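You operate a simulated robot arm through the tools that you are given. There is no shell and no other tool.

You are at the controls of a simulated robot arm. One attempt, no reset.

JOB
Lock the hand press, swap the M holder for the L one, set the knob to L, unlock.
Fine: red pin in while the holders change; the M holder goes on the green mat.

Only the result counts: the job must be done as asked and must still hold three seconds after the hand-in. Knocking over, shifting, dropping, spilling or breaking anything else fails it.

ROBOT AND FRAMES
A 6-joint arm with a two-finger gripper, fixed in place. Base frame: the origin is at the foot of the arm, x ahead of it, y to its left, z up; the work surface is at about z = 852. Units: mm, rad, N and s.
It reaches about 1298 mm from its shoulder. Its first joint turns from -2.601 to 2.601 rad. Payload 1.57 kg.
Tool frame: the origin (TCP) lies between the finger pads and is the grasp point; the fingertips stand 21 mm ahead of it; z points along the fingers, y is the line along which they close. Largest opening 70 mm; the body of the gripper starts 50 mm behind the TCP.
Orientation is that of the tool frame in the base frame, as [roll, pitch, yaw] about the fixed x, y, z axes, in that order (R = Rz(yaw) Ry(pitch) Rx(roll)). With the fingers straight down and closing along the base's y, the tool's x points along the base's -x, its y along +y and its z along -z.

CONTROLS
- The arm moves only by the tool servo_tool. Its argument "increments" is a list of rows, each an object of numbers (a shift or turn left out is 0, a gripper value left out holds the last): "x", "y", "z": the shift along the tool's x, y, z in mm; "rx", "ry", "rz": the turn, a rotation vector about the tool's x, y, z in rad; "gripper": the gripper command, from -1 (fully open) to 1 (shut), values between in proportion. In form: [{"x": .., "y": .., "z": .., "rx": .., "ry": .., "rz": .., "gripper": ..}, ...]. A call has 1 to 20 rows; each row shifts and turns the commanded pose from where the row before left it, along the tool's axes as they then stand. Rows are played at 5 a second. More than 50 mm and 0.15 rad between two rows, or a gripper value outside its range, and nothing of the call is played. Where a pose cannot be reached the arm comes as near as it can. A force on the tool above 70 N (or 10 N above the force at the start of the call, whichever is more), or a blocked arm, ends the call early, and 0.2 s more pass. The fingers move at their own pace and stop on an object; they squeeze with about 30 N. The grip force told is the motor's: it shows also when the fingers shut on nothing. Time passes only in rows, and 0.2 s behind the last, so rows that do not move let the fingers close. It gives the time, the measured TCP pose, the force on the tool (base axes), the opening and the grip force at its end, in the units of the frame above (readings bear some noise), with the torque about the TCP (base axes, N m) and any sound that the robot's microphone picked up.
- Cameras (640 x 400 px; columns grow to the right, rows downward): "scene" is fixed at [398.6, 651, 1465.5]; the picture's right is [-0.96, -0.28, 0.00], its down [-0.12, 0.41, -0.91] and it looks along [0.25, -0.87, -0.42] (base axes); focal length 329 px, centre (320, 200). "wrist" rides on the gripper at [79, 4, -81] in the tool frame; the picture's right is [-0.05, 1.00, 0.00], its down [-0.67, -0.04, -0.74] and it looks along [-0.74, -0.04, 0.67] (tool axes); focal length 256 px, centre (320, 200). There is no depth. A picture from a camera that has moved, and an enlarged one, comes with that camera's place and axes in the base frame and with its lens.
- grab_frame(camera): a new picture of that camera. No time passes.
- raise_lower(by): slides the trunk up (or, below 0, down) by that many mm; the arm rides with it, the base frame stays. It gives what a move gives, with no picture.
- close_up(camera, box): a new picture of the part [left, top, right, bottom] of that camera's present view, enlarged. No time passes.
- sign_off(): hands the job in; it is judged then, once.

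Places have to be worked out from the pictures, the camera data and where the tool is seen. Open the gripper and draw the arm clear of the work before you hand the job in, unless the task says otherwise.

The tools are called after "Request:" by a JSON object that holds its "method" and its "body". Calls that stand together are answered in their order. servo_tool: Moves the arm, as the interface text tells. Its arguments: {"type":"object","properties":{"increments":{"type":"array","items":{"type":"object","properties":{"x":{"type":"number"},"y":{"type":"number"},"z":{"type":"number"},"rx":{"type":"number"},"ry":{"type":"number"},"rz":{"type":"number"},"gripper":{"type":"number"}}}}},"required":["increments"]} The other tools are called the same way: raise_lower (by) slides the trunk up or down; grab_frame (camera) takes a picture; close_up (camera, box) takes an enlarged picture of a part of a camera's view; sign_off () hands the job in.

At the start:

```text
time_s: 0.0
tcp_pos: [652.2, -426.6, 1168.4]
tcp_rot: [-3.14, 0.002, 3.14]
force: [-0.1, 0.0, 0.1]
torque: [0.03, -0.01, 0.01]
gripper_width: 70.0
grasp_force: 0.0
trunk travel left (down, up): [-851.0, 119.0]
```

scene: 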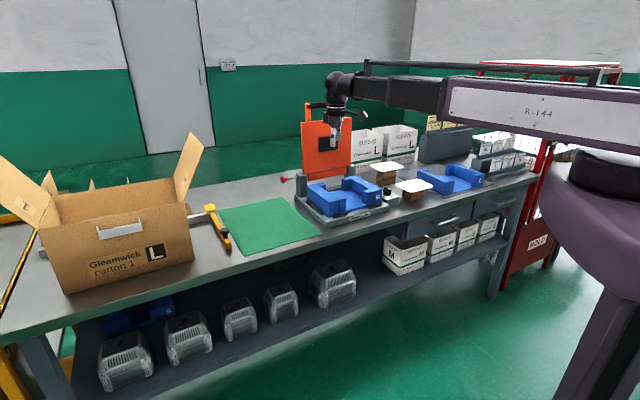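
wrist: 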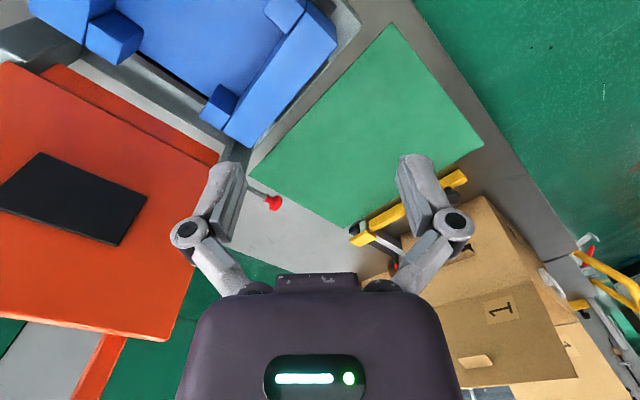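

I'll begin by looking closely at the press, its pin, knob, and the two holders.

Request:
{"method": "close_up", "body": {"camera": "scene", "box": [270, 80, 430, 240]}}

Request:
{"method": "close_up", "body": {"camera": "scene", "box": [360, 110, 540, 230]}}

Request:
{"method": "close_up", "body": {"camera": "wrist", "box": [0, 0, 350, 220]}}

Request:
{"method": "close_up", "body": {"camera": "scene", "box": [270, 160, 350, 230]}}

```text
2.50 times, centred on (350, 160) of scene
camera zoom: at [398.6, 651.0, 1465.5], right [-0.96, -0.28, 0.0], down [-0.12, 0.41, -0.91], along [0.25, -0.87, -0.42], focal length 823 px, centre (245, 300)
```

zoom: 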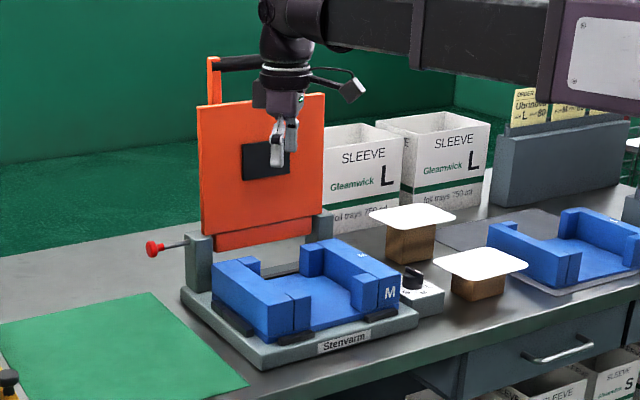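

```text
3.33 times, centred on (450, 170) of scene
camera zoom: at [398.6, 651.0, 1465.5], right [-0.96, -0.28, 0.0], down [-0.12, 0.41, -0.91], along [0.25, -0.87, -0.42], focal length 1097 px, centre (-113, 300)
```

zoom: 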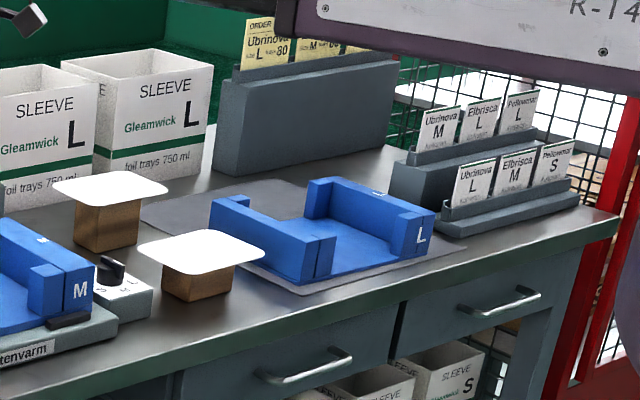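

```text
1.82 times, centred on (175, 110) of wrist
camera zoom: at [573.0, -420.4, 1249.6], right [0.05, 1.0, 0.0], down [0.67, -0.03, 0.75], along [0.74, -0.04, -0.67], focal length 465 px, centre (584, 364)
```

zoom: 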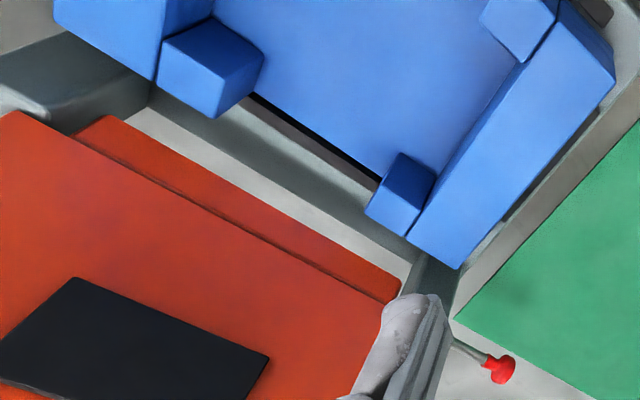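

```text
5.71 times, centred on (310, 195) of scene
camera zoom: at [398.6, 651.0, 1465.5], right [-0.96, -0.28, 0.0], down [-0.12, 0.41, -0.91], along [0.25, -0.87, -0.42], focal length 1881 px, centre (377, 229)
```

zoom: 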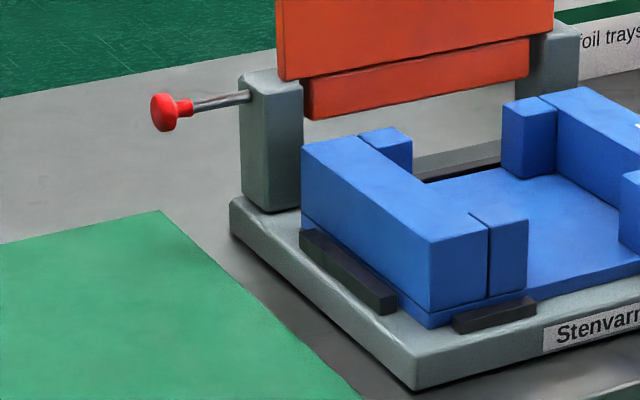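

The press and table are turned about 45° in the base frame: the table front edge runs along (0.71, 0.71). I back the gripper off and turn it so the wrist camera looks squarely into the press.

Request:
{"method": "servo_tool", "body": {"increments": [{"x": 30, "y": -8}, {"x": 30, "y": -8}, {"x": 31, "y": -8}, {"x": 31, "y": -9}, {"rz": 0.131}, {"rz": 0.131}, {"rz": 0.131}, {"rz": 0.131}, {"rz": 0.131}, {"rz": 0.1304}, {}]}}

Request:
{"method": "grab_frame", "body": {"camera": "wrist"}}

Request:
{"method": "grab_frame", "body": {"camera": "scene"}}

```text
time_s: 2.4
tcp_pos: [530.9, -460.0, 1170.4]
tcp_rot: [-3.141, 0.001, 2.356]
force: [-0.3, -0.2, -0.1]
torque: [0.0, -0.02, 0.01]
gripper_width: 69.9
grasp_force: 0.1
trunk travel left (down, up): [-851.0, 119.0]
```

```text
taken
camera wrist: at [477.7, -398.9, 1249.6], right [0.75, 0.67, 0.0], down [0.44, -0.5, 0.75], along [0.5, -0.56, -0.67], focal length 256 px, centre (320, 200)
```

wrist: 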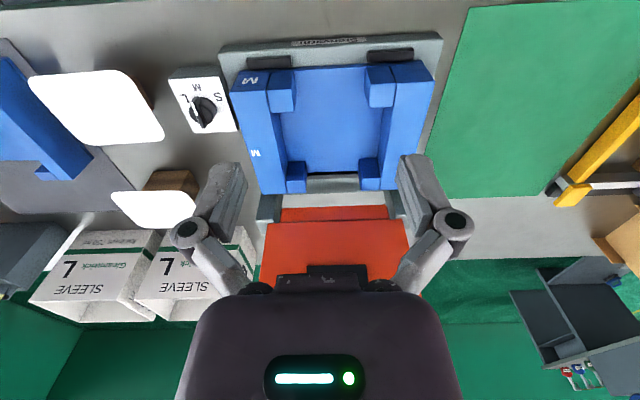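

```text
taken
```

scene: 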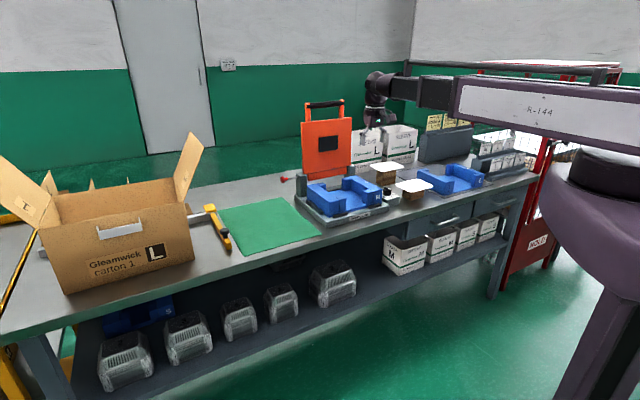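

The view is now square to the press. I zoom into the press, knob and L holder areas.

Request:
{"method": "close_up", "body": {"camera": "wrist", "box": [200, 20, 460, 220]}}

Request:
{"method": "close_up", "body": {"camera": "wrist", "box": [100, 30, 260, 230]}}

Request:
{"method": "close_up", "body": {"camera": "scene", "box": [270, 90, 360, 230]}}

Request:
{"method": "close_up", "body": {"camera": "scene", "box": [365, 160, 445, 210]}}

```text
2.00 times, centred on (330, 120) of wrist
camera zoom: at [477.7, -398.9, 1249.6], right [0.75, 0.67, 0.0], down [0.44, -0.5, 0.75], along [0.5, -0.56, -0.67], focal length 512 px, centre (300, 360)
```

zoom: 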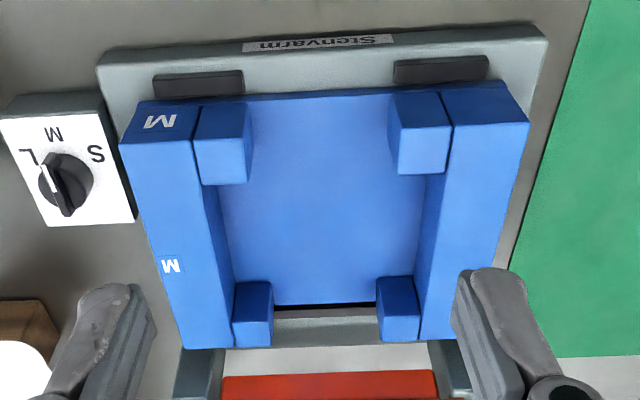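

```text
2.00 times, centred on (180, 130) of wrist
camera zoom: at [477.7, -398.9, 1249.6], right [0.75, 0.67, 0.0], down [0.44, -0.5, 0.75], along [0.5, -0.56, -0.67], focal length 512 px, centre (600, 340)
```

zoom: 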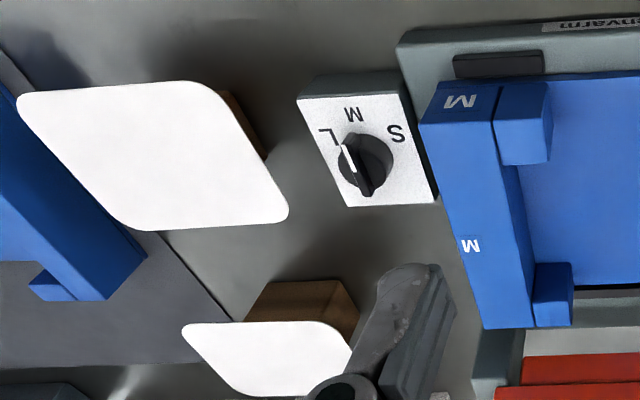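

```text
2.86 times, centred on (315, 160) of scene
camera zoom: at [398.6, 651.0, 1465.5], right [-0.96, -0.28, 0.0], down [-0.12, 0.41, -0.91], along [0.25, -0.87, -0.42], focal length 940 px, centre (334, 314)
```

zoom: 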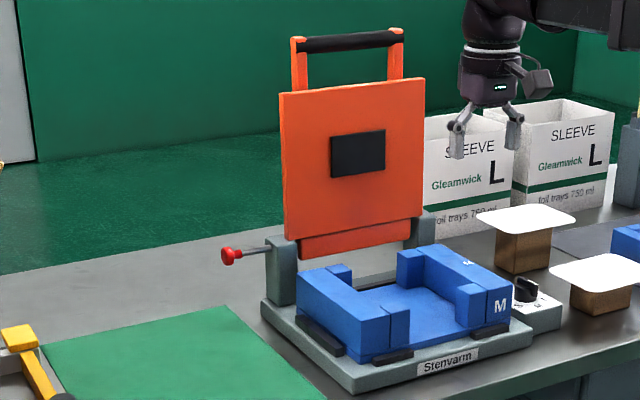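

```text
8.00 times, centred on (405, 185) of scene
camera zoom: at [398.6, 651.0, 1465.5], right [-0.96, -0.28, 0.0], down [-0.12, 0.41, -0.91], along [0.25, -0.87, -0.42], focal length 2633 px, centre (-360, 320)
```

zoom: 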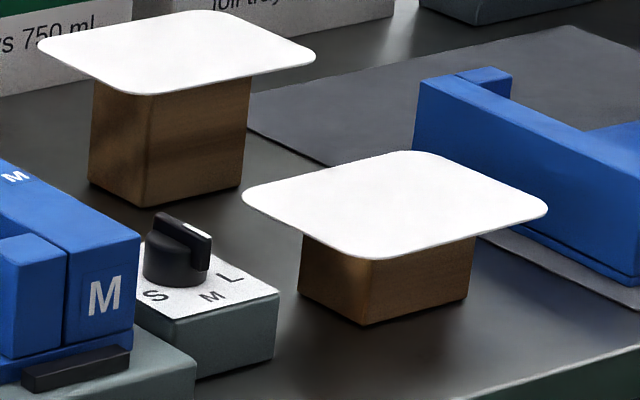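

M holder: about 254 × 188 mm, walls ~46 mm thick, wall tops near z ≈ 933. The knob bar points about to M. Next I move the camera right, along the table, to survey the L holder.

Request:
{"method": "servo_tool", "body": {"increments": [{"x": 5, "y": -45}, {"x": 5, "y": -45}, {"x": 5, "y": -45}, {"x": 5, "y": -45}, {"x": 5, "y": -45}, {"x": 5, "y": -45}, {"x": 5, "y": -45}, {"x": 5, "y": -45}, {}]}}

Request:
{"method": "grab_frame", "body": {"camera": "wrist"}}

Request:
{"method": "close_up", "body": {"camera": "wrist", "box": [200, 20, 460, 220]}}

```text
time_s: 4.4
tcp_pos: [250.3, -683.8, 1169.0]
tcp_rot: [-3.141, 0.003, 2.358]
force: [1.0, 0.8, 0.7]
torque: [-0.01, -0.02, -0.02]
gripper_width: 69.9
grasp_force: 0.0
trunk travel left (down, up): [-851.0, 119.0]
```

```text
taken
camera wrist: at [196.1, -624.8, 1249.7], right [0.74, 0.67, 0.0], down [0.45, -0.5, 0.75], along [0.5, -0.55, -0.67], focal length 256 px, centre (320, 200)
```

wrist: 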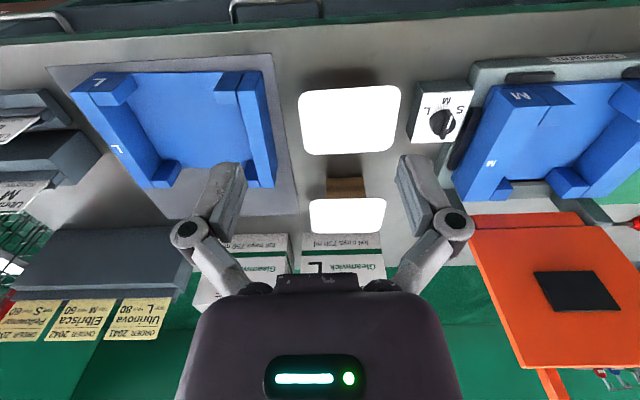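

```text
2.00 times, centred on (330, 120) of wrist
camera zoom: at [196.1, -624.8, 1249.7], right [0.74, 0.67, 0.0], down [0.45, -0.5, 0.75], along [0.5, -0.55, -0.67], focal length 512 px, centre (300, 360)
```

zoom: 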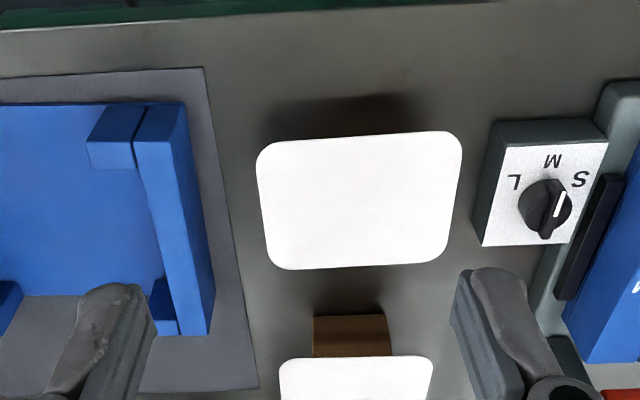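

L holder sits on a grey mat at roughly u ≈ −430 (further right). I enlarge it.

Request:
{"method": "close_up", "body": {"camera": "wrist", "box": [40, 40, 300, 220]}}

Request:
{"method": "close_up", "body": {"camera": "scene", "box": [400, 140, 500, 210]}}

```text
2.22 times, centred on (170, 130) of wrist
camera zoom: at [196.1, -624.8, 1249.7], right [0.74, 0.67, 0.0], down [0.45, -0.5, 0.75], along [0.5, -0.55, -0.67], focal length 569 px, centre (653, 356)
```

zoom: 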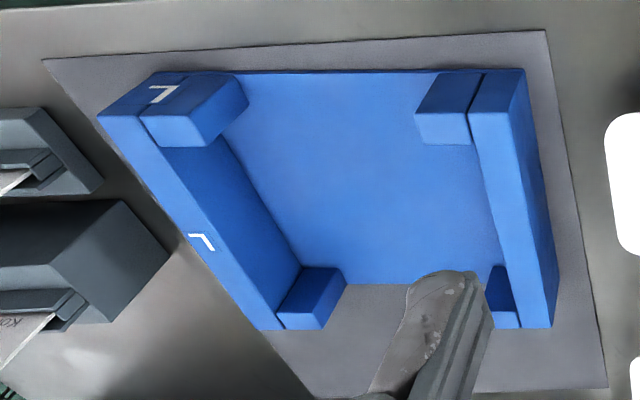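

```text
5.71 times, centred on (450, 175) of scene
camera zoom: at [398.6, 651.0, 1465.5], right [-0.96, -0.28, 0.0], down [-0.12, 0.41, -0.91], along [0.25, -0.87, -0.42], focal length 1881 px, centre (-423, 343)
```

zoom: 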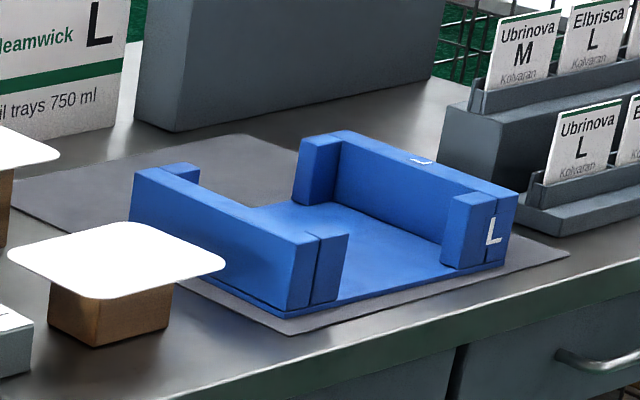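

L holder: front edge about w ≈ 722, left wall near u ≈ −397…−420, slightly yawed. Triangulated, the red pin knob is near (894, −514, 966). I travel left in front of the press toward it at the present height.

Request:
{"method": "servo_tool", "body": {"increments": [{"x": -7, "y": 45.5}, {"x": -7, "y": 45.5}, {"x": -7, "y": 45.5}, {"x": -7, "y": 45.5}, {"x": -7, "y": 45.5}, {"x": -7, "y": 45.5}, {"x": -7, "y": 45.5}, {"x": -7, "y": 45.5}, {"x": -7, "y": 45.5}, {"x": -7, "y": 45.5}, {"x": -7, "y": 45.5}, {"x": -7, "y": 45.5}, {"x": -7, "y": 45.5}, {"x": -7, "y": 45.5}, {}]}}

Request:
{"method": "servo_tool", "body": {"increments": [{"rz": 0.143}, {"rz": 0.143}, {"rz": 0.143}, {"rz": 0.143}, {"rz": 0.143}, {"rz": 0.143}, {"rz": 0.143}, {"rz": 0.143}, {"rz": 0.143}, {"rz": 0.143}, {"rz": 0.141}, {}]}}

Request:
{"method": "grab_frame", "body": {"camera": "wrist"}}

Request:
{"method": "grab_frame", "body": {"camera": "scene"}}

```text
time_s: 7.6
tcp_pos: [768.4, -304.3, 1169.9]
tcp_rot: [-3.142, 0.003, 2.354]
force: [0.0, -0.3, -0.8]
torque: [-0.01, 0.0, 0.0]
gripper_width: 70.3
grasp_force: 0.0
out of reach, approached as far as the arm can: row 12
trunk travel left (down, up): [-851.0, 119.0]
```

```text
time_s: 10.2
tcp_pos: [766.2, -304.1, 1169.7]
tcp_rot: [3.139, 0.002, 0.783]
force: [0.4, -0.5, 0.0]
torque: [-0.01, -0.04, 0.01]
gripper_width: 69.7
grasp_force: 0.1
out of reach, approached as far as the arm can: row 4
trunk travel left (down, up): [-851.0, 119.0]
```

```text
taken
camera wrist: at [826.6, -249.9, 1249.7], right [0.67, -0.75, 0.0], down [-0.5, -0.44, 0.74], along [-0.55, -0.5, -0.67], focal length 256 px, centre (320, 200)
```

wrist: 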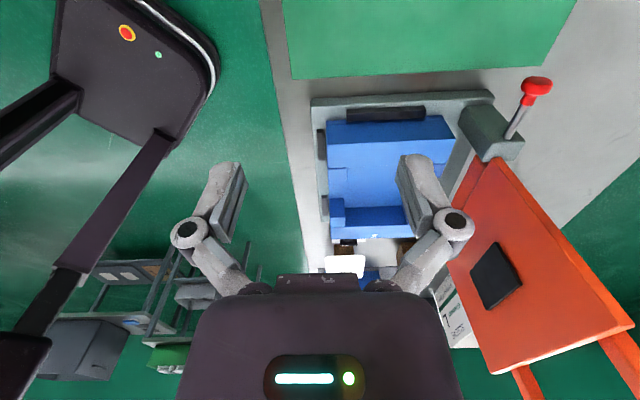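

```text
taken
```

scene: 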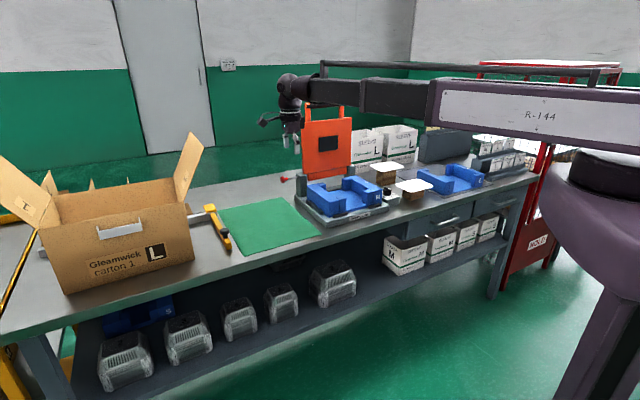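

The pin is visible at upper right in the wrist view, and the gripper is turned so it closes across the pin's axis. The controller flagged reach on some rows, so I move on in small steps toward a point left of the pin and check that it gets there.

Request:
{"method": "servo_tool", "body": {"increments": [{"y": 33, "z": 15}, {"y": 33, "z": 15}, {"y": 33, "z": 15}, {"y": 33, "z": 15}, {"y": 33, "z": 15}, {"y": 33, "z": 15}, {}]}}

Request:
{"method": "grab_frame", "body": {"camera": "wrist"}}

Request:
{"method": "grab_frame", "body": {"camera": "scene"}}

```text
time_s: 11.8
tcp_pos: [905.6, -446.5, 1170.1]
tcp_rot: [3.139, -0.001, 0.785]
force: [-0.4, -0.6, 0.2]
torque: [0.01, 0.0, 0.01]
gripper_width: 70.2
grasp_force: 0.1
out of reach, approached as far as the arm can: row 1, 2, 3, 4, 5, 6
trunk travel left (down, up): [-851.0, 119.0]
```

```text
taken
camera wrist: at [964.9, -391.3, 1250.1], right [0.67, -0.74, 0.0], down [-0.5, -0.45, 0.74], along [-0.55, -0.5, -0.67], focal length 256 px, centre (320, 200)
```

wrist: 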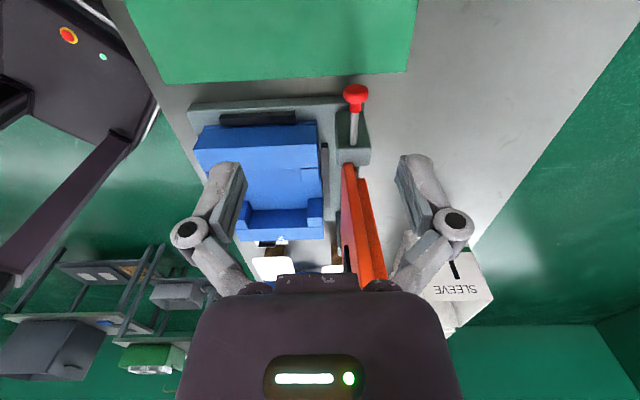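

```text
taken
```

scene: 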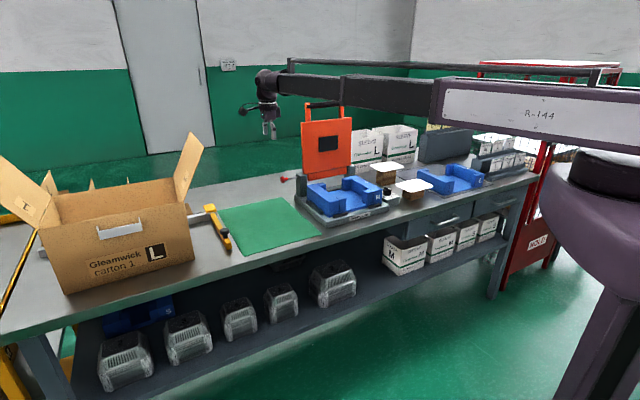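

The arm followed horizontally but its height stayed at 1170. This looks like an arm whose vertical travel comes from the trunk, so I test a small trunk lowering in this clear spot.

Request:
{"method": "raise_lower", "body": {"by": -40}}

```text
time_s: 12.6
tcp_pos: [905.6, -445.8, 1129.9]
tcp_rot: [3.139, -0.002, 0.784]
force: [-0.2, -0.1, 0.5]
torque: [0.0, 0.01, 0.02]
gripper_width: 70.2
grasp_force: 0.1
trunk travel left (down, up): [-811.0, 159.0]
```

The trunk lowers the tool directly. I check whether the arm itself has any vertical ability with a small z row.

Request:
{"method": "servo_tool", "body": {"increments": [{}, {}]}}

Request:
{"method": "servo_tool", "body": {"increments": [{"z": 10}, {}]}}

Request:
{"method": "servo_tool", "body": {"increments": [{"z": -10}, {}]}}

```text
time_s: 13.2
tcp_pos: [905.2, -445.4, 1128.8]
tcp_rot: [3.141, 0.0, 0.785]
force: [0.4, 0.5, 0.3]
torque: [-0.04, 0.01, -0.03]
gripper_width: 69.9
grasp_force: 0.1
trunk travel left (down, up): [-811.0, 159.0]
```

```text
time_s: 13.8
tcp_pos: [906.1, -444.7, 1129.5]
tcp_rot: [3.141, 0.0, 0.785]
force: [0.0, 0.0, -0.1]
torque: [0.0, -0.02, -0.01]
gripper_width: 69.8
grasp_force: 0.0
out of reach, approached as far as the arm can: row 1
trunk travel left (down, up): [-811.0, 159.0]
```

```text
time_s: 14.4
tcp_pos: [906.5, -445.3, 1128.4]
tcp_rot: [3.139, -0.001, 0.785]
force: [0.3, -0.6, -0.5]
torque: [-0.03, 0.0, -0.05]
gripper_width: 70.0
grasp_force: 0.1
out of reach, approached as far as the arm can: row 1
trunk travel left (down, up): [-811.0, 159.0]
```

Confirmed: height only changes with the trunk; the arm moves in the horizontal plane. The pin knob is at about u=266, w=992, z=966. I lower by 100 for a closer look.

Request:
{"method": "raise_lower", "body": {"by": -100}}

Request:
{"method": "grab_frame", "body": {"camera": "wrist"}}

Request:
{"method": "close_up", "body": {"camera": "scene", "box": [240, 110, 340, 210]}}

```text
time_s: 15.8
tcp_pos: [905.5, -445.6, 1029.2]
tcp_rot: [3.141, -0.001, 0.785]
force: [-0.3, -0.4, -0.8]
torque: [-0.02, 0.0, 0.01]
gripper_width: 69.9
grasp_force: 0.0
trunk travel left (down, up): [-711.0, 259.0]
```

```text
taken
camera wrist: at [965.2, -391.4, 1109.8], right [0.67, -0.74, 0.0], down [-0.5, -0.45, 0.74], along [-0.55, -0.5, -0.67], focal length 256 px, centre (320, 200)
```

wrist: 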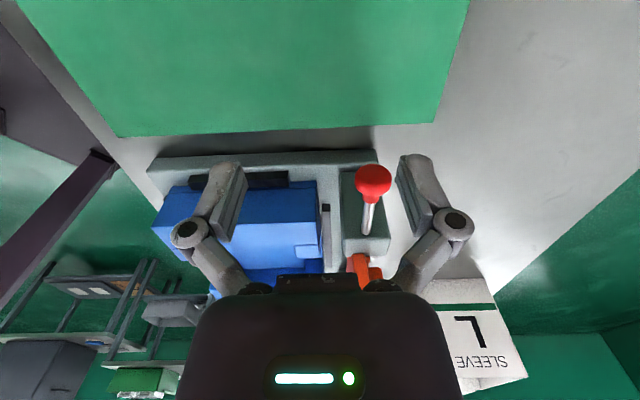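

```text
4.00 times, centred on (290, 160) of scene
camera zoom: at [398.6, 651.0, 1465.5], right [-0.96, -0.28, 0.0], down [-0.12, 0.41, -0.91], along [0.25, -0.87, -0.42], focal length 1316 px, centre (440, 360)
```

zoom: 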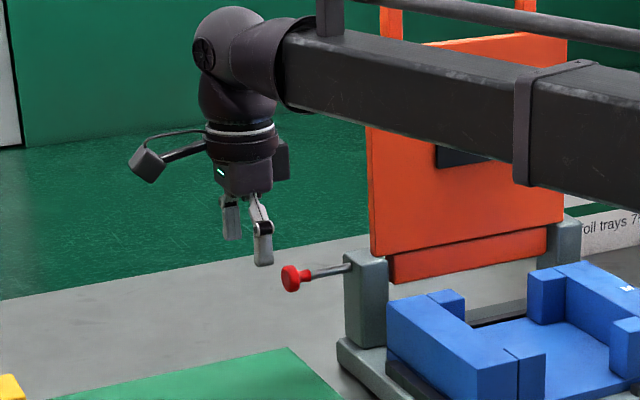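

The pin knob's center is estimated at u=266, w=993, z=965, and the forearm comes in from the front, clear of the lid. I centre the open gripper above the knob.

Request:
{"method": "servo_tool", "body": {"increments": [{"x": -19, "y": 13}, {"x": -19, "y": 12}, {"x": -18, "y": 12.5}, {}]}}

Request:
{"method": "grab_frame", "body": {"camera": "wrist"}}

Request:
{"method": "close_up", "body": {"camera": "scene", "box": [240, 110, 340, 210]}}

```text
time_s: 16.8
tcp_pos: [893.7, -510.3, 1028.9]
tcp_rot: [3.141, 0.001, 0.784]
force: [0.3, 0.8, -0.2]
torque: [0.02, 0.01, 0.03]
gripper_width: 70.0
grasp_force: 0.0
trunk travel left (down, up): [-711.0, 259.0]
```

```text
taken
camera wrist: at [952.7, -457.3, 1109.7], right [0.67, -0.74, 0.0], down [-0.5, -0.45, 0.74], along [-0.55, -0.5, -0.67], focal length 256 px, centre (320, 200)
```

wrist: 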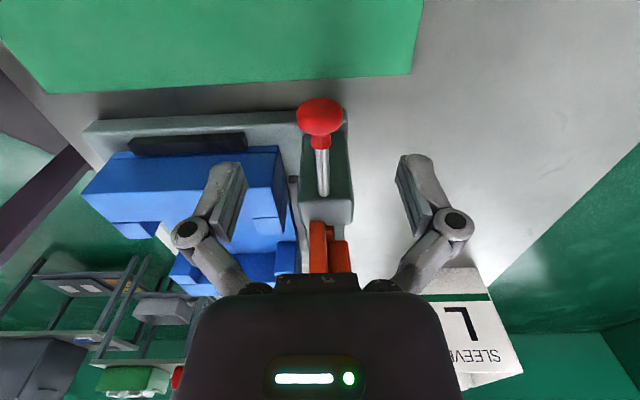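

```text
4.00 times, centred on (290, 160) of scene
camera zoom: at [398.6, 651.0, 1465.5], right [-0.96, -0.28, 0.0], down [-0.12, 0.41, -0.91], along [0.25, -0.87, -0.42], focal length 1316 px, centre (440, 360)
```

zoom: 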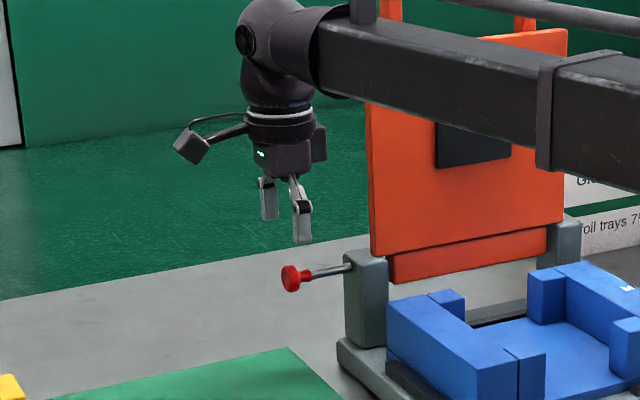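

Knob centre works out at u=267, w=992.6, directly between the open fingers. I lower to grasp height.

Request:
{"method": "raise_lower", "body": {"by": -40}}

Request:
{"method": "raise_lower", "body": {"by": -23}}

Request:
{"method": "grab_frame", "body": {"camera": "wrist"}}

Request:
{"method": "close_up", "body": {"camera": "scene", "box": [250, 130, 330, 210]}}

```text
time_s: 17.6
tcp_pos: [892.7, -512.2, 989.4]
tcp_rot: [3.14, -0.001, 0.785]
force: [0.1, -0.3, -0.1]
torque: [0.0, -0.02, -0.01]
gripper_width: 70.0
grasp_force: 0.0
trunk travel left (down, up): [-671.0, 299.0]
```

```text
time_s: 18.3
tcp_pos: [893.6, -510.5, 967.1]
tcp_rot: [3.139, 0.0, 0.783]
force: [-0.2, -0.9, -0.9]
torque: [-0.01, 0.0, 0.02]
gripper_width: 70.0
grasp_force: 0.2
trunk travel left (down, up): [-648.0, 322.0]
```

```text
taken
camera wrist: at [952.7, -457.1, 1046.7], right [0.67, -0.74, 0.0], down [-0.5, -0.45, 0.74], along [-0.55, -0.5, -0.67], focal length 256 px, centre (320, 200)
```

wrist: 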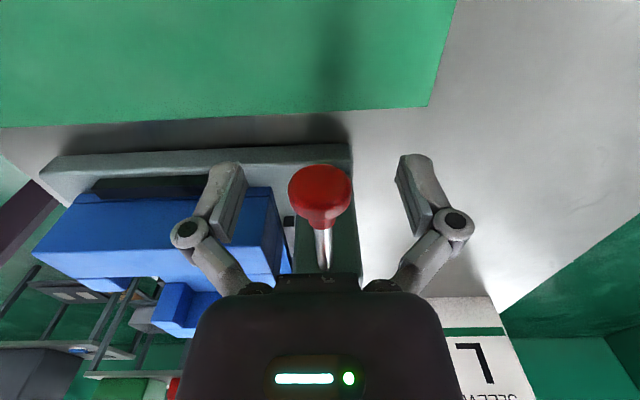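

```text
5.00 times, centred on (290, 170) of scene
camera zoom: at [398.6, 651.0, 1465.5], right [-0.96, -0.28, 0.0], down [-0.12, 0.41, -0.91], along [0.25, -0.87, -0.42], focal length 1646 px, centre (470, 350)
```

zoom: 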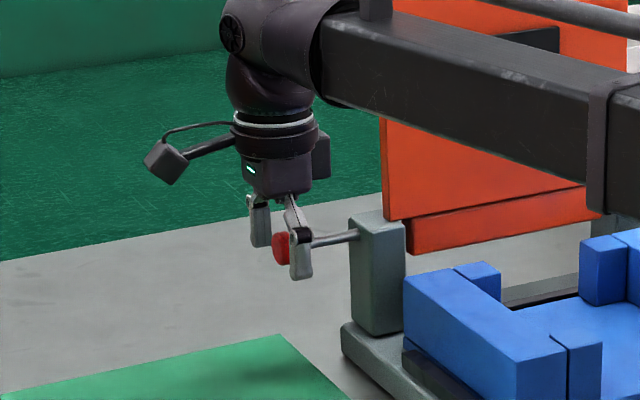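

The knob is centred between the pads at the grasp height. I close on it.

Request:
{"method": "servo_tool", "body": {"increments": [{"gripper": 1}, {"gripper": 1}, {"gripper": 1}, {"gripper": 1}]}}

Request:
{"method": "grab_frame", "body": {"camera": "wrist"}}

```text
time_s: 19.3
tcp_pos: [892.8, -511.5, 967.3]
tcp_rot: [3.137, 0.001, 0.785]
force: [5.5, -4.2, 16.1]
torque: [-0.12, 0.08, 0.04]
gripper_width: 26.7
grasp_force: 31.7
trunk travel left (down, up): [-648.0, 322.0]
```

```text
taken
camera wrist: at [952.2, -457.1, 1047.9], right [0.67, -0.74, 0.0], down [-0.5, -0.44, 0.74], along [-0.55, -0.5, -0.67], focal length 256 px, centre (320, 200)
```

wrist: 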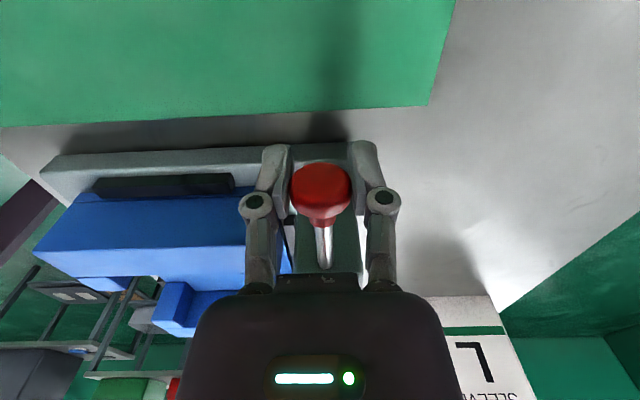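

The grip is on the knob (26.7 mm wide). I push it in toward the post in small steps and watch for force.

Request:
{"method": "servo_tool", "body": {"increments": [{"x": -3}, {"x": -3}, {"x": -3}, {"x": -3}, {"x": -3}, {}]}}

Request:
{"method": "grab_frame", "body": {"camera": "wrist"}}

Request:
{"method": "close_up", "body": {"camera": "scene", "box": [250, 130, 330, 210]}}

```text
time_s: 20.7
tcp_pos: [882.4, -522.9, 966.4]
tcp_rot: [3.138, 0.0, 0.785]
force: [14.1, -14.3, 22.7]
torque: [-0.12, 0.03, 0.07]
gripper_width: 26.7
grasp_force: 32.0
trunk travel left (down, up): [-648.0, 322.0]
```

```text
taken
camera wrist: at [941.4, -467.9, 1047.4], right [0.67, -0.74, 0.0], down [-0.5, -0.44, 0.74], along [-0.55, -0.5, -0.67], focal length 256 px, centre (320, 200)
```

wrist: 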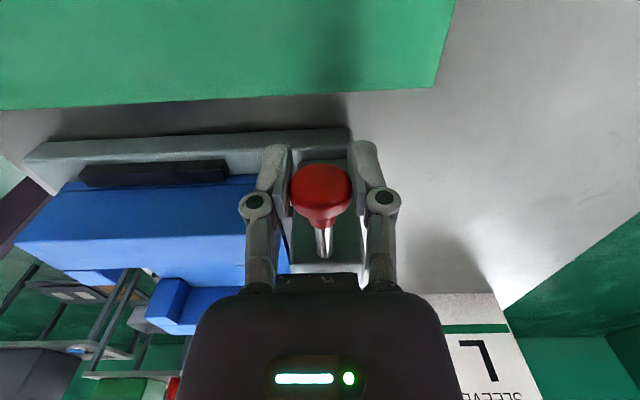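

```text
5.00 times, centred on (290, 170) of scene
camera zoom: at [398.6, 651.0, 1465.5], right [-0.96, -0.28, 0.0], down [-0.12, 0.41, -0.91], along [0.25, -0.87, -0.42], focal length 1646 px, centre (470, 350)
```

zoom: 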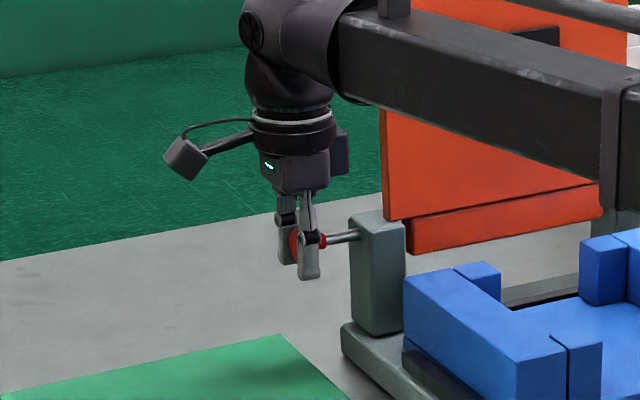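

The pin moved in ~15 mm with the grip, but there's a side force building (+w and up), meaning I'm slightly off axis. I nudge 1 mm to relieve it.

Request:
{"method": "servo_tool", "body": {"increments": [{"y": 1}, {}]}}

Request:
{"method": "raise_lower", "body": {"by": 1}}

```text
time_s: 21.3
tcp_pos: [882.2, -522.6, 966.7]
tcp_rot: [3.139, 0.001, 0.784]
force: [7.8, -8.8, 16.3]
torque: [-0.04, 0.02, -0.02]
gripper_width: 26.6
grasp_force: 31.8
trunk travel left (down, up): [-648.0, 322.0]
```

```text
time_s: 21.8
tcp_pos: [883.5, -522.2, 966.6]
tcp_rot: [-3.141, 0.001, 0.785]
force: [0.5, -2.0, -0.8]
torque: [0.08, -0.17, -0.02]
gripper_width: 26.2
grasp_force: 31.8
trunk travel left (down, up): [-649.0, 321.0]
```

Forces are back to near zero. I continue pushing in.

Request:
{"method": "servo_tool", "body": {"increments": [{"x": -3}, {"x": -3}, {"x": -3}, {"x": -3}, {}]}}

Request:
{"method": "grab_frame", "body": {"camera": "wrist"}}

Request:
{"method": "close_up", "body": {"camera": "scene", "box": [250, 130, 330, 210]}}

```text
time_s: 23.0
tcp_pos: [873.5, -530.2, 966.2]
tcp_rot: [-3.14, 0.0, 0.787]
force: [-14.0, 13.4, -17.0]
torque: [0.32, -0.38, -0.11]
gripper_width: 26.4
grasp_force: 32.1
trunk travel left (down, up): [-649.0, 321.0]
```

```text
taken
camera wrist: at [934.1, -475.8, 1047.2], right [0.67, -0.74, 0.0], down [-0.5, -0.45, 0.75], along [-0.55, -0.5, -0.67], focal length 256 px, centre (320, 200)
```

wrist: 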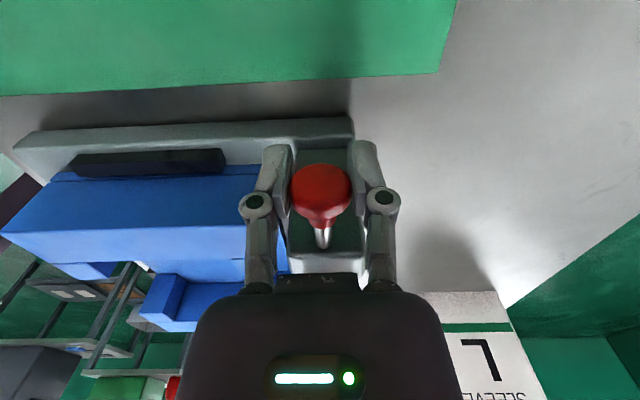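

```text
5.00 times, centred on (290, 170) of scene
camera zoom: at [398.6, 651.0, 1465.5], right [-0.96, -0.28, 0.0], down [-0.12, 0.41, -0.91], along [0.25, -0.87, -0.42], focal length 1646 px, centre (470, 350)
```

zoom: 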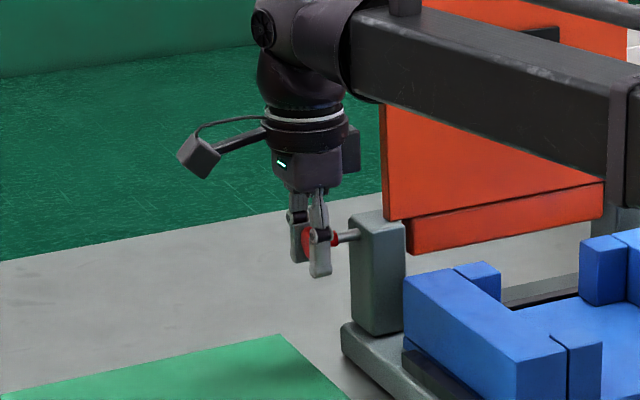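

Pin moves freely along its axis. Side forces have reversed, so I relieve with the opposite small nudge and continue.

Request:
{"method": "servo_tool", "body": {"increments": [{"y": -1.2}, {}]}}

Request:
{"method": "raise_lower", "body": {"by": -0.7}}

```text
time_s: 23.6
tcp_pos: [875.3, -529.2, 967.5]
tcp_rot: [3.139, 0.0, 0.785]
force: [-7.9, 8.5, -13.4]
torque: [0.0, -0.08, -0.05]
gripper_width: 26.5
grasp_force: 32.0
trunk travel left (down, up): [-649.0, 321.0]
```

```text
time_s: 24.1
tcp_pos: [873.9, -530.7, 967.2]
tcp_rot: [3.138, -0.001, 0.786]
force: [-3.1, 4.2, -0.8]
torque: [-0.13, 0.18, 0.0]
gripper_width: 26.7
grasp_force: 31.8
trunk travel left (down, up): [-648.0, 322.0]
```

Request:
{"method": "servo_tool", "body": {"increments": [{"x": -3, "y": -0.2}, {"x": -3}, {"x": -3}, {}]}}

Request:
{"method": "close_up", "body": {"camera": "scene", "box": [250, 130, 330, 210]}}

```text
time_s: 25.1
tcp_pos: [871.0, -534.1, 967.4]
tcp_rot: [3.139, -0.002, 0.787]
force: [21.9, 12.9, 6.5]
torque: [0.03, 0.01, 0.06]
gripper_width: 26.8
grasp_force: 32.1
trunk travel left (down, up): [-648.0, 322.0]
```

```text
5.00 times, centred on (290, 170) of scene
camera zoom: at [398.6, 651.0, 1465.5], right [-0.96, -0.28, 0.0], down [-0.12, 0.41, -0.91], along [0.25, -0.87, -0.42], focal length 1646 px, centre (470, 350)
```

zoom: 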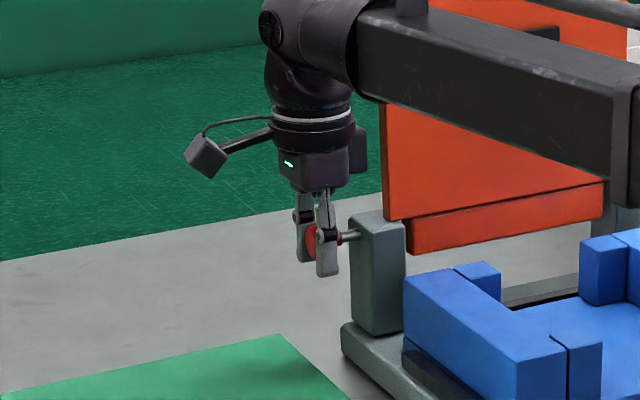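

Axial resistance of about 25 N has appeared after ~32 mm of travel; this may be the end stop or a detent. I push gently a little further.

Request:
{"method": "servo_tool", "body": {"increments": [{"x": -2}, {"x": -2}, {}]}}

Request:
{"method": "grab_frame", "body": {"camera": "wrist"}}

```text
time_s: 25.9
tcp_pos: [866.9, -536.7, 965.2]
tcp_rot: [-3.141, 0.001, 0.786]
force: [23.1, 13.2, 0.7]
torque: [-0.07, 0.1, 0.02]
gripper_width: 26.7
grasp_force: 32.3
trunk travel left (down, up): [-648.0, 322.0]
```

```text
taken
camera wrist: at [926.5, -483.0, 1045.8], right [0.67, -0.74, 0.0], down [-0.5, -0.45, 0.74], along [-0.55, -0.5, -0.67], focal length 256 px, centre (320, 200)
```

wrist: 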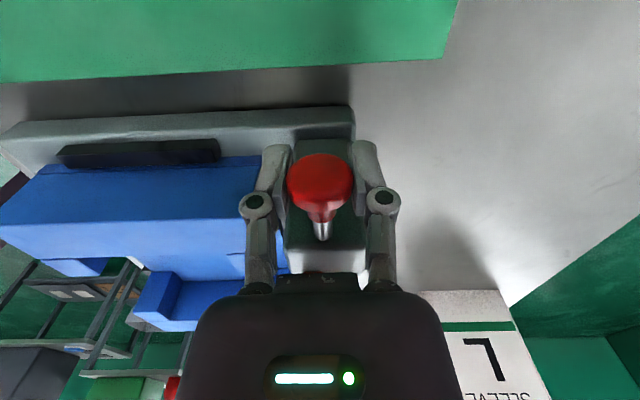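

The knob is now slipping in the fingers (constant 25 N), so the pin is at its end stop. I ease off, open, and see if it stays in.

Request:
{"method": "servo_tool", "body": {"increments": [{"x": 2}, {"x": 1}, {"gripper": -1}, {"gripper": -1}, {"gripper": -1}]}}

Request:
{"method": "raise_lower", "body": {"by": 60}}

Request:
{"method": "grab_frame", "body": {"camera": "wrist"}}

Request:
{"method": "close_up", "body": {"camera": "scene", "box": [250, 130, 330, 210]}}

```text
time_s: 27.1
tcp_pos: [866.4, -536.8, 965.7]
tcp_rot: [3.14, -0.001, 0.786]
force: [-0.7, -0.2, 0.4]
torque: [0.0, -0.02, 0.02]
gripper_width: 70.1
grasp_force: 0.0
trunk travel left (down, up): [-648.0, 322.0]
```

```text
time_s: 28.1
tcp_pos: [865.8, -536.6, 1027.2]
tcp_rot: [3.138, 0.0, 0.786]
force: [-0.2, 0.2, 0.9]
torque: [0.01, 0.0, -0.01]
gripper_width: 70.0
grasp_force: 0.1
trunk travel left (down, up): [-708.0, 262.0]
```

```text
taken
camera wrist: at [925.9, -483.3, 1106.8], right [0.67, -0.74, 0.0], down [-0.5, -0.45, 0.74], along [-0.55, -0.5, -0.67], focal length 256 px, centre (320, 200)
```

wrist: 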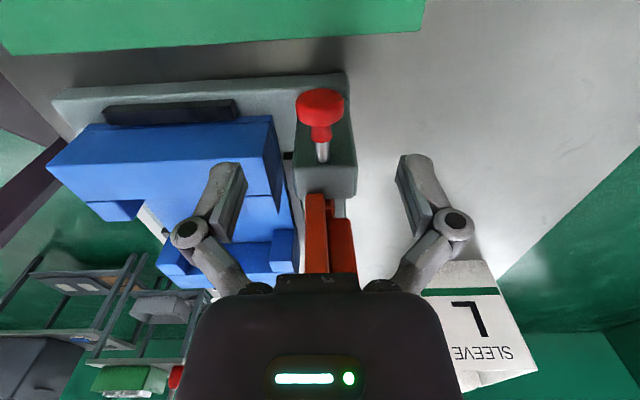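

```text
5.00 times, centred on (290, 170) of scene
camera zoom: at [398.6, 651.0, 1465.5], right [-0.96, -0.28, 0.0], down [-0.12, 0.41, -0.91], along [0.25, -0.87, -0.42], focal length 1646 px, centre (470, 350)
```

zoom: 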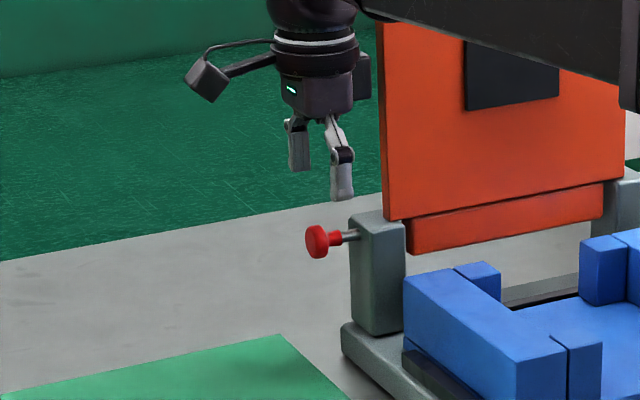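

The pin stays in (knob now at u≈238, ~30 mm of travel). Now I back away, turn the gripper back to close across the holder walls, and look down at the M holder.

Request:
{"method": "servo_tool", "body": {"increments": [{"x": 20}, {"x": 20}, {"x": 20, "y": -20}, {"y": -40}, {"y": -40}, {"y": -40}, {"rz": -0.143}, {"rz": -0.143}, {"rz": -0.143}, {"rz": -0.143}, {"rz": -0.143}, {"rz": -0.143}, {"rz": -0.143}, {"rz": -0.143}, {"rz": -0.143}, {"rz": -0.143}, {"rz": -0.141}, {}]}}

Request:
{"method": "grab_frame", "body": {"camera": "wrist"}}

```text
time_s: 31.9
tcp_pos: [810.1, -395.8, 1027.3]
tcp_rot: [-3.141, 0.002, 2.356]
force: [-0.9, -1.0, 0.3]
torque: [-0.03, 0.0, 0.0]
gripper_width: 70.1
grasp_force: 0.0
trunk travel left (down, up): [-708.0, 262.0]
```

```text
taken
camera wrist: at [757.0, -335.5, 1106.9], right [0.74, 0.67, 0.0], down [0.45, -0.49, 0.75], along [0.5, -0.55, -0.67], focal length 256 px, centre (320, 200)
```

wrist: 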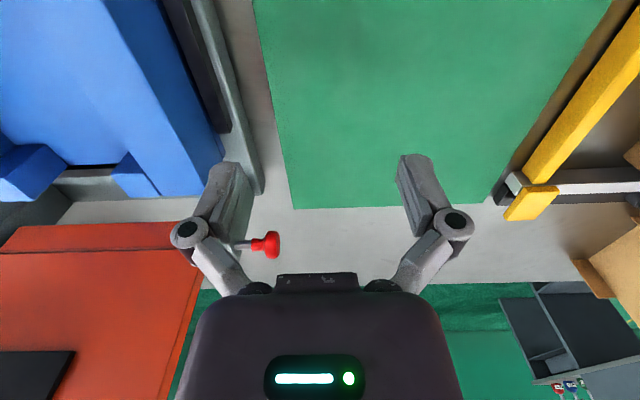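

The mat spans about u 243–526, w 713–1070 (a yellow clamp lies just beyond its far side), so I'll place M turned by 90° for ample margins. Next I move over the M holder's left wall and check alignment.

Request:
{"method": "servo_tool", "body": {"increments": [{"y": -32}, {"y": -32}, {"y": -32}, {"y": -32}, {}]}}

Request:
{"method": "grab_frame", "body": {"camera": "wrist"}}

Request:
{"method": "close_up", "body": {"camera": "wrist", "box": [120, 0, 480, 240]}}

Request:
{"method": "close_up", "body": {"camera": "scene", "box": [270, 90, 400, 230]}}

```text
time_s: 33.1
tcp_pos: [720.5, -486.7, 1027.0]
tcp_rot: [-3.141, 0.002, 2.357]
force: [-0.6, 0.0, -1.0]
torque: [-0.01, 0.01, -0.02]
gripper_width: 70.1
grasp_force: 0.0
trunk travel left (down, up): [-708.0, 262.0]
```

```text
taken
camera wrist: at [666.7, -426.7, 1106.8], right [0.74, 0.67, 0.0], down [0.45, -0.5, 0.75], along [0.5, -0.55, -0.67], focal length 256 px, centre (320, 200)
```

wrist: 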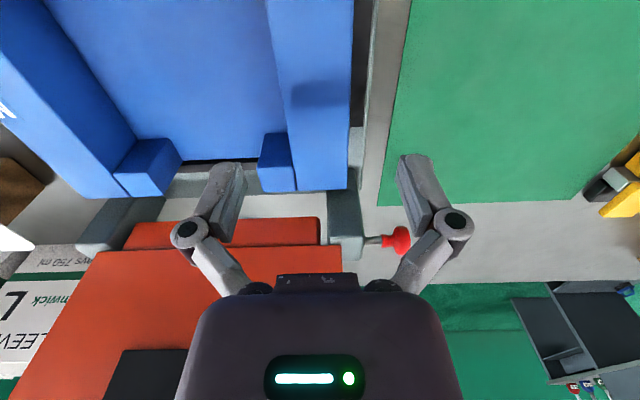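

```text
1.67 times, centred on (300, 120) of wrist
camera zoom: at [666.7, -426.7, 1106.8], right [0.74, 0.67, 0.0], down [0.45, -0.5, 0.75], along [0.5, -0.55, -0.67], focal length 427 px, centre (353, 333)
```

zoom: 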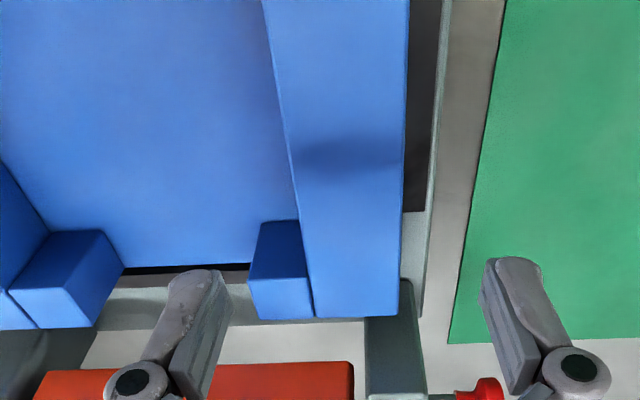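

```text
2.86 times, centred on (335, 160) of scene
camera zoom: at [398.6, 651.0, 1465.5], right [-0.96, -0.28, 0.0], down [-0.12, 0.41, -0.91], along [0.25, -0.87, -0.42], focal length 940 px, centre (277, 314)
```

zoom: 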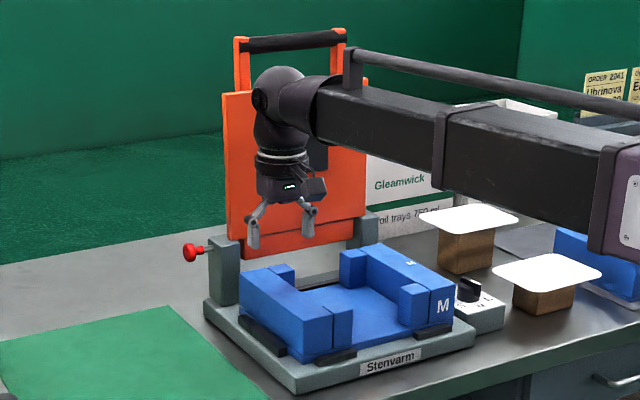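

The arm is a radial telescoping beam, so it stays clear of the lid. The wall centre is at u≈162.8 (46 mm thick, top z≈933); I shift 2.5 mm and lower the open fingers around it.

Request:
{"method": "servo_tool", "body": {"increments": [{"y": -2.5, "x": -2}, {}]}}

Request:
{"method": "raise_lower", "body": {"by": -70}}

Request:
{"method": "grab_frame", "body": {"camera": "wrist"}}

Request:
{"method": "close_up", "body": {"camera": "scene", "box": [270, 130, 360, 230]}}

```text
time_s: 33.7
tcp_pos: [719.3, -489.8, 1026.3]
tcp_rot: [-3.141, 0.001, 2.357]
force: [-0.1, -0.4, 0.9]
torque: [-0.01, 0.04, 0.0]
gripper_width: 69.9
grasp_force: 0.0
trunk travel left (down, up): [-708.0, 262.0]
```

```text
time_s: 34.8
tcp_pos: [720.1, -490.5, 957.2]
tcp_rot: [-3.141, 0.003, 2.354]
force: [0.5, 0.4, -0.1]
torque: [-0.02, 0.03, -0.01]
gripper_width: 69.9
grasp_force: 0.1
trunk travel left (down, up): [-638.0, 332.0]
```

```text
taken
camera wrist: at [666.2, -429.8, 1036.9], right [0.74, 0.67, 0.0], down [0.45, -0.5, 0.75], along [0.5, -0.55, -0.67], focal length 256 px, centre (320, 200)
```

wrist: 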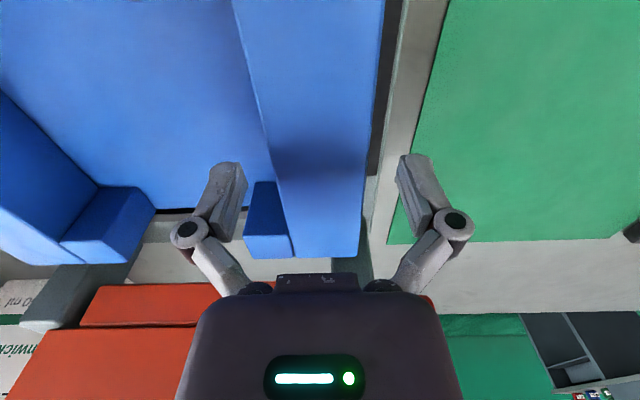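

```text
4.00 times, centred on (315, 180) of scene
camera zoom: at [398.6, 651.0, 1465.5], right [-0.96, -0.28, 0.0], down [-0.12, 0.41, -0.91], along [0.25, -0.87, -0.42], focal length 1316 px, centre (340, 280)
```

zoom: 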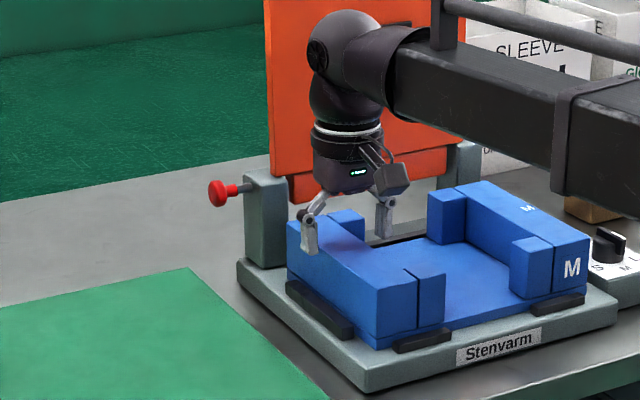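

The wall is centered between the fingers. I lower 42 mm further and close.

Request:
{"method": "raise_lower", "body": {"by": -20}}

Request:
{"method": "raise_lower", "body": {"by": -22}}

Request:
{"method": "servo_tool", "body": {"increments": [{"gripper": 1}, {"gripper": 1}, {"gripper": 1}, {"gripper": 1}]}}

Request:
{"method": "grab_frame", "body": {"camera": "wrist"}}

```text
time_s: 35.5
tcp_pos: [718.1, -488.9, 936.1]
tcp_rot: [-3.142, 0.002, 2.357]
force: [0.8, -0.1, -0.2]
torque: [0.0, -0.01, 0.01]
gripper_width: 70.1
grasp_force: 0.0
trunk travel left (down, up): [-618.0, 352.0]
```

```text
time_s: 36.1
tcp_pos: [718.9, -489.3, 915.6]
tcp_rot: [3.14, 0.002, 2.356]
force: [-0.8, -0.2, 0.0]
torque: [0.01, -0.01, -0.01]
gripper_width: 70.0
grasp_force: 0.1
trunk travel left (down, up): [-596.0, 374.0]
```

```text
time_s: 37.1
tcp_pos: [719.2, -489.5, 914.4]
tcp_rot: [-3.14, 0.003, 2.357]
force: [1.5, -0.3, 5.9]
torque: [-0.02, 0.14, 0.15]
gripper_width: 45.8
grasp_force: 29.9
trunk travel left (down, up): [-596.0, 374.0]
```

```text
taken
camera wrist: at [665.9, -429.8, 995.3], right [0.74, 0.67, 0.0], down [0.44, -0.5, 0.75], along [0.5, -0.56, -0.67], focal length 256 px, centre (320, 200)
```

wrist: 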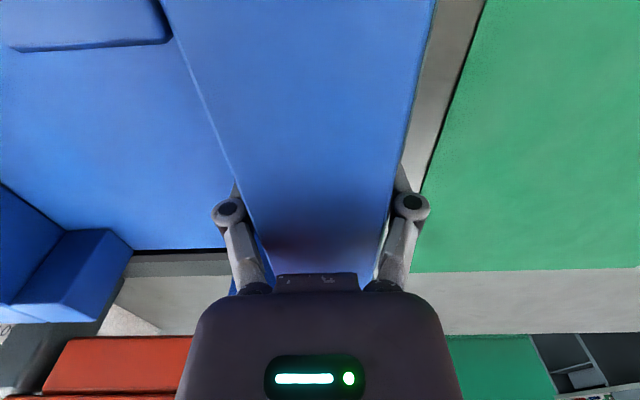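

Firm grip (45.8 mm). I lift a little and check the load and tilt.

Request:
{"method": "raise_lower", "body": {"by": 12}}

Request:
{"method": "grab_frame", "body": {"camera": "wrist"}}

Request:
{"method": "close_up", "body": {"camera": "scene", "box": [270, 130, 380, 230]}}

```text
time_s: 37.7
tcp_pos: [718.1, -489.2, 926.3]
tcp_rot: [-3.141, 0.0, 2.356]
force: [-0.1, 0.3, -4.5]
torque: [0.36, -0.32, -0.04]
gripper_width: 45.6
grasp_force: 29.7
trunk travel left (down, up): [-608.0, 362.0]
```

```text
taken
camera wrist: at [666.5, -430.3, 1006.4], right [0.74, 0.67, 0.0], down [0.45, -0.5, 0.75], along [0.5, -0.55, -0.67], focal length 256 px, centre (320, 200)
```

wrist: 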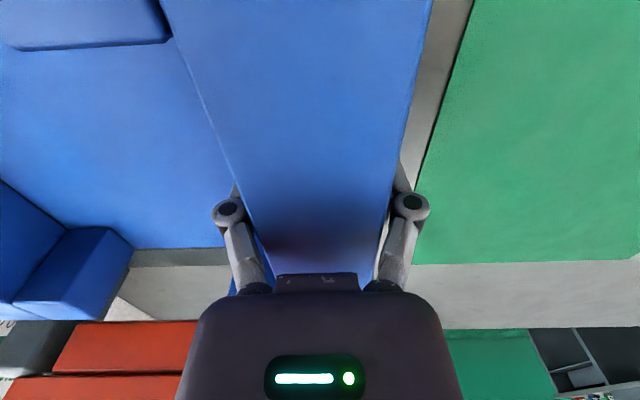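

```text
4.00 times, centred on (325, 180) of scene
camera zoom: at [398.6, 651.0, 1465.5], right [-0.96, -0.28, 0.0], down [-0.12, 0.41, -0.91], along [0.25, -0.87, -0.42], focal length 1316 px, centre (300, 280)
```

zoom: 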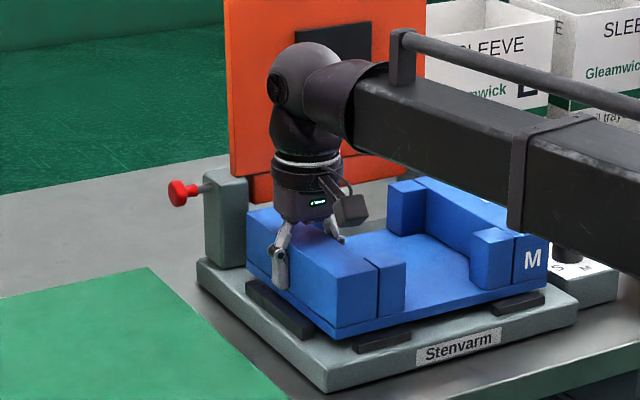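

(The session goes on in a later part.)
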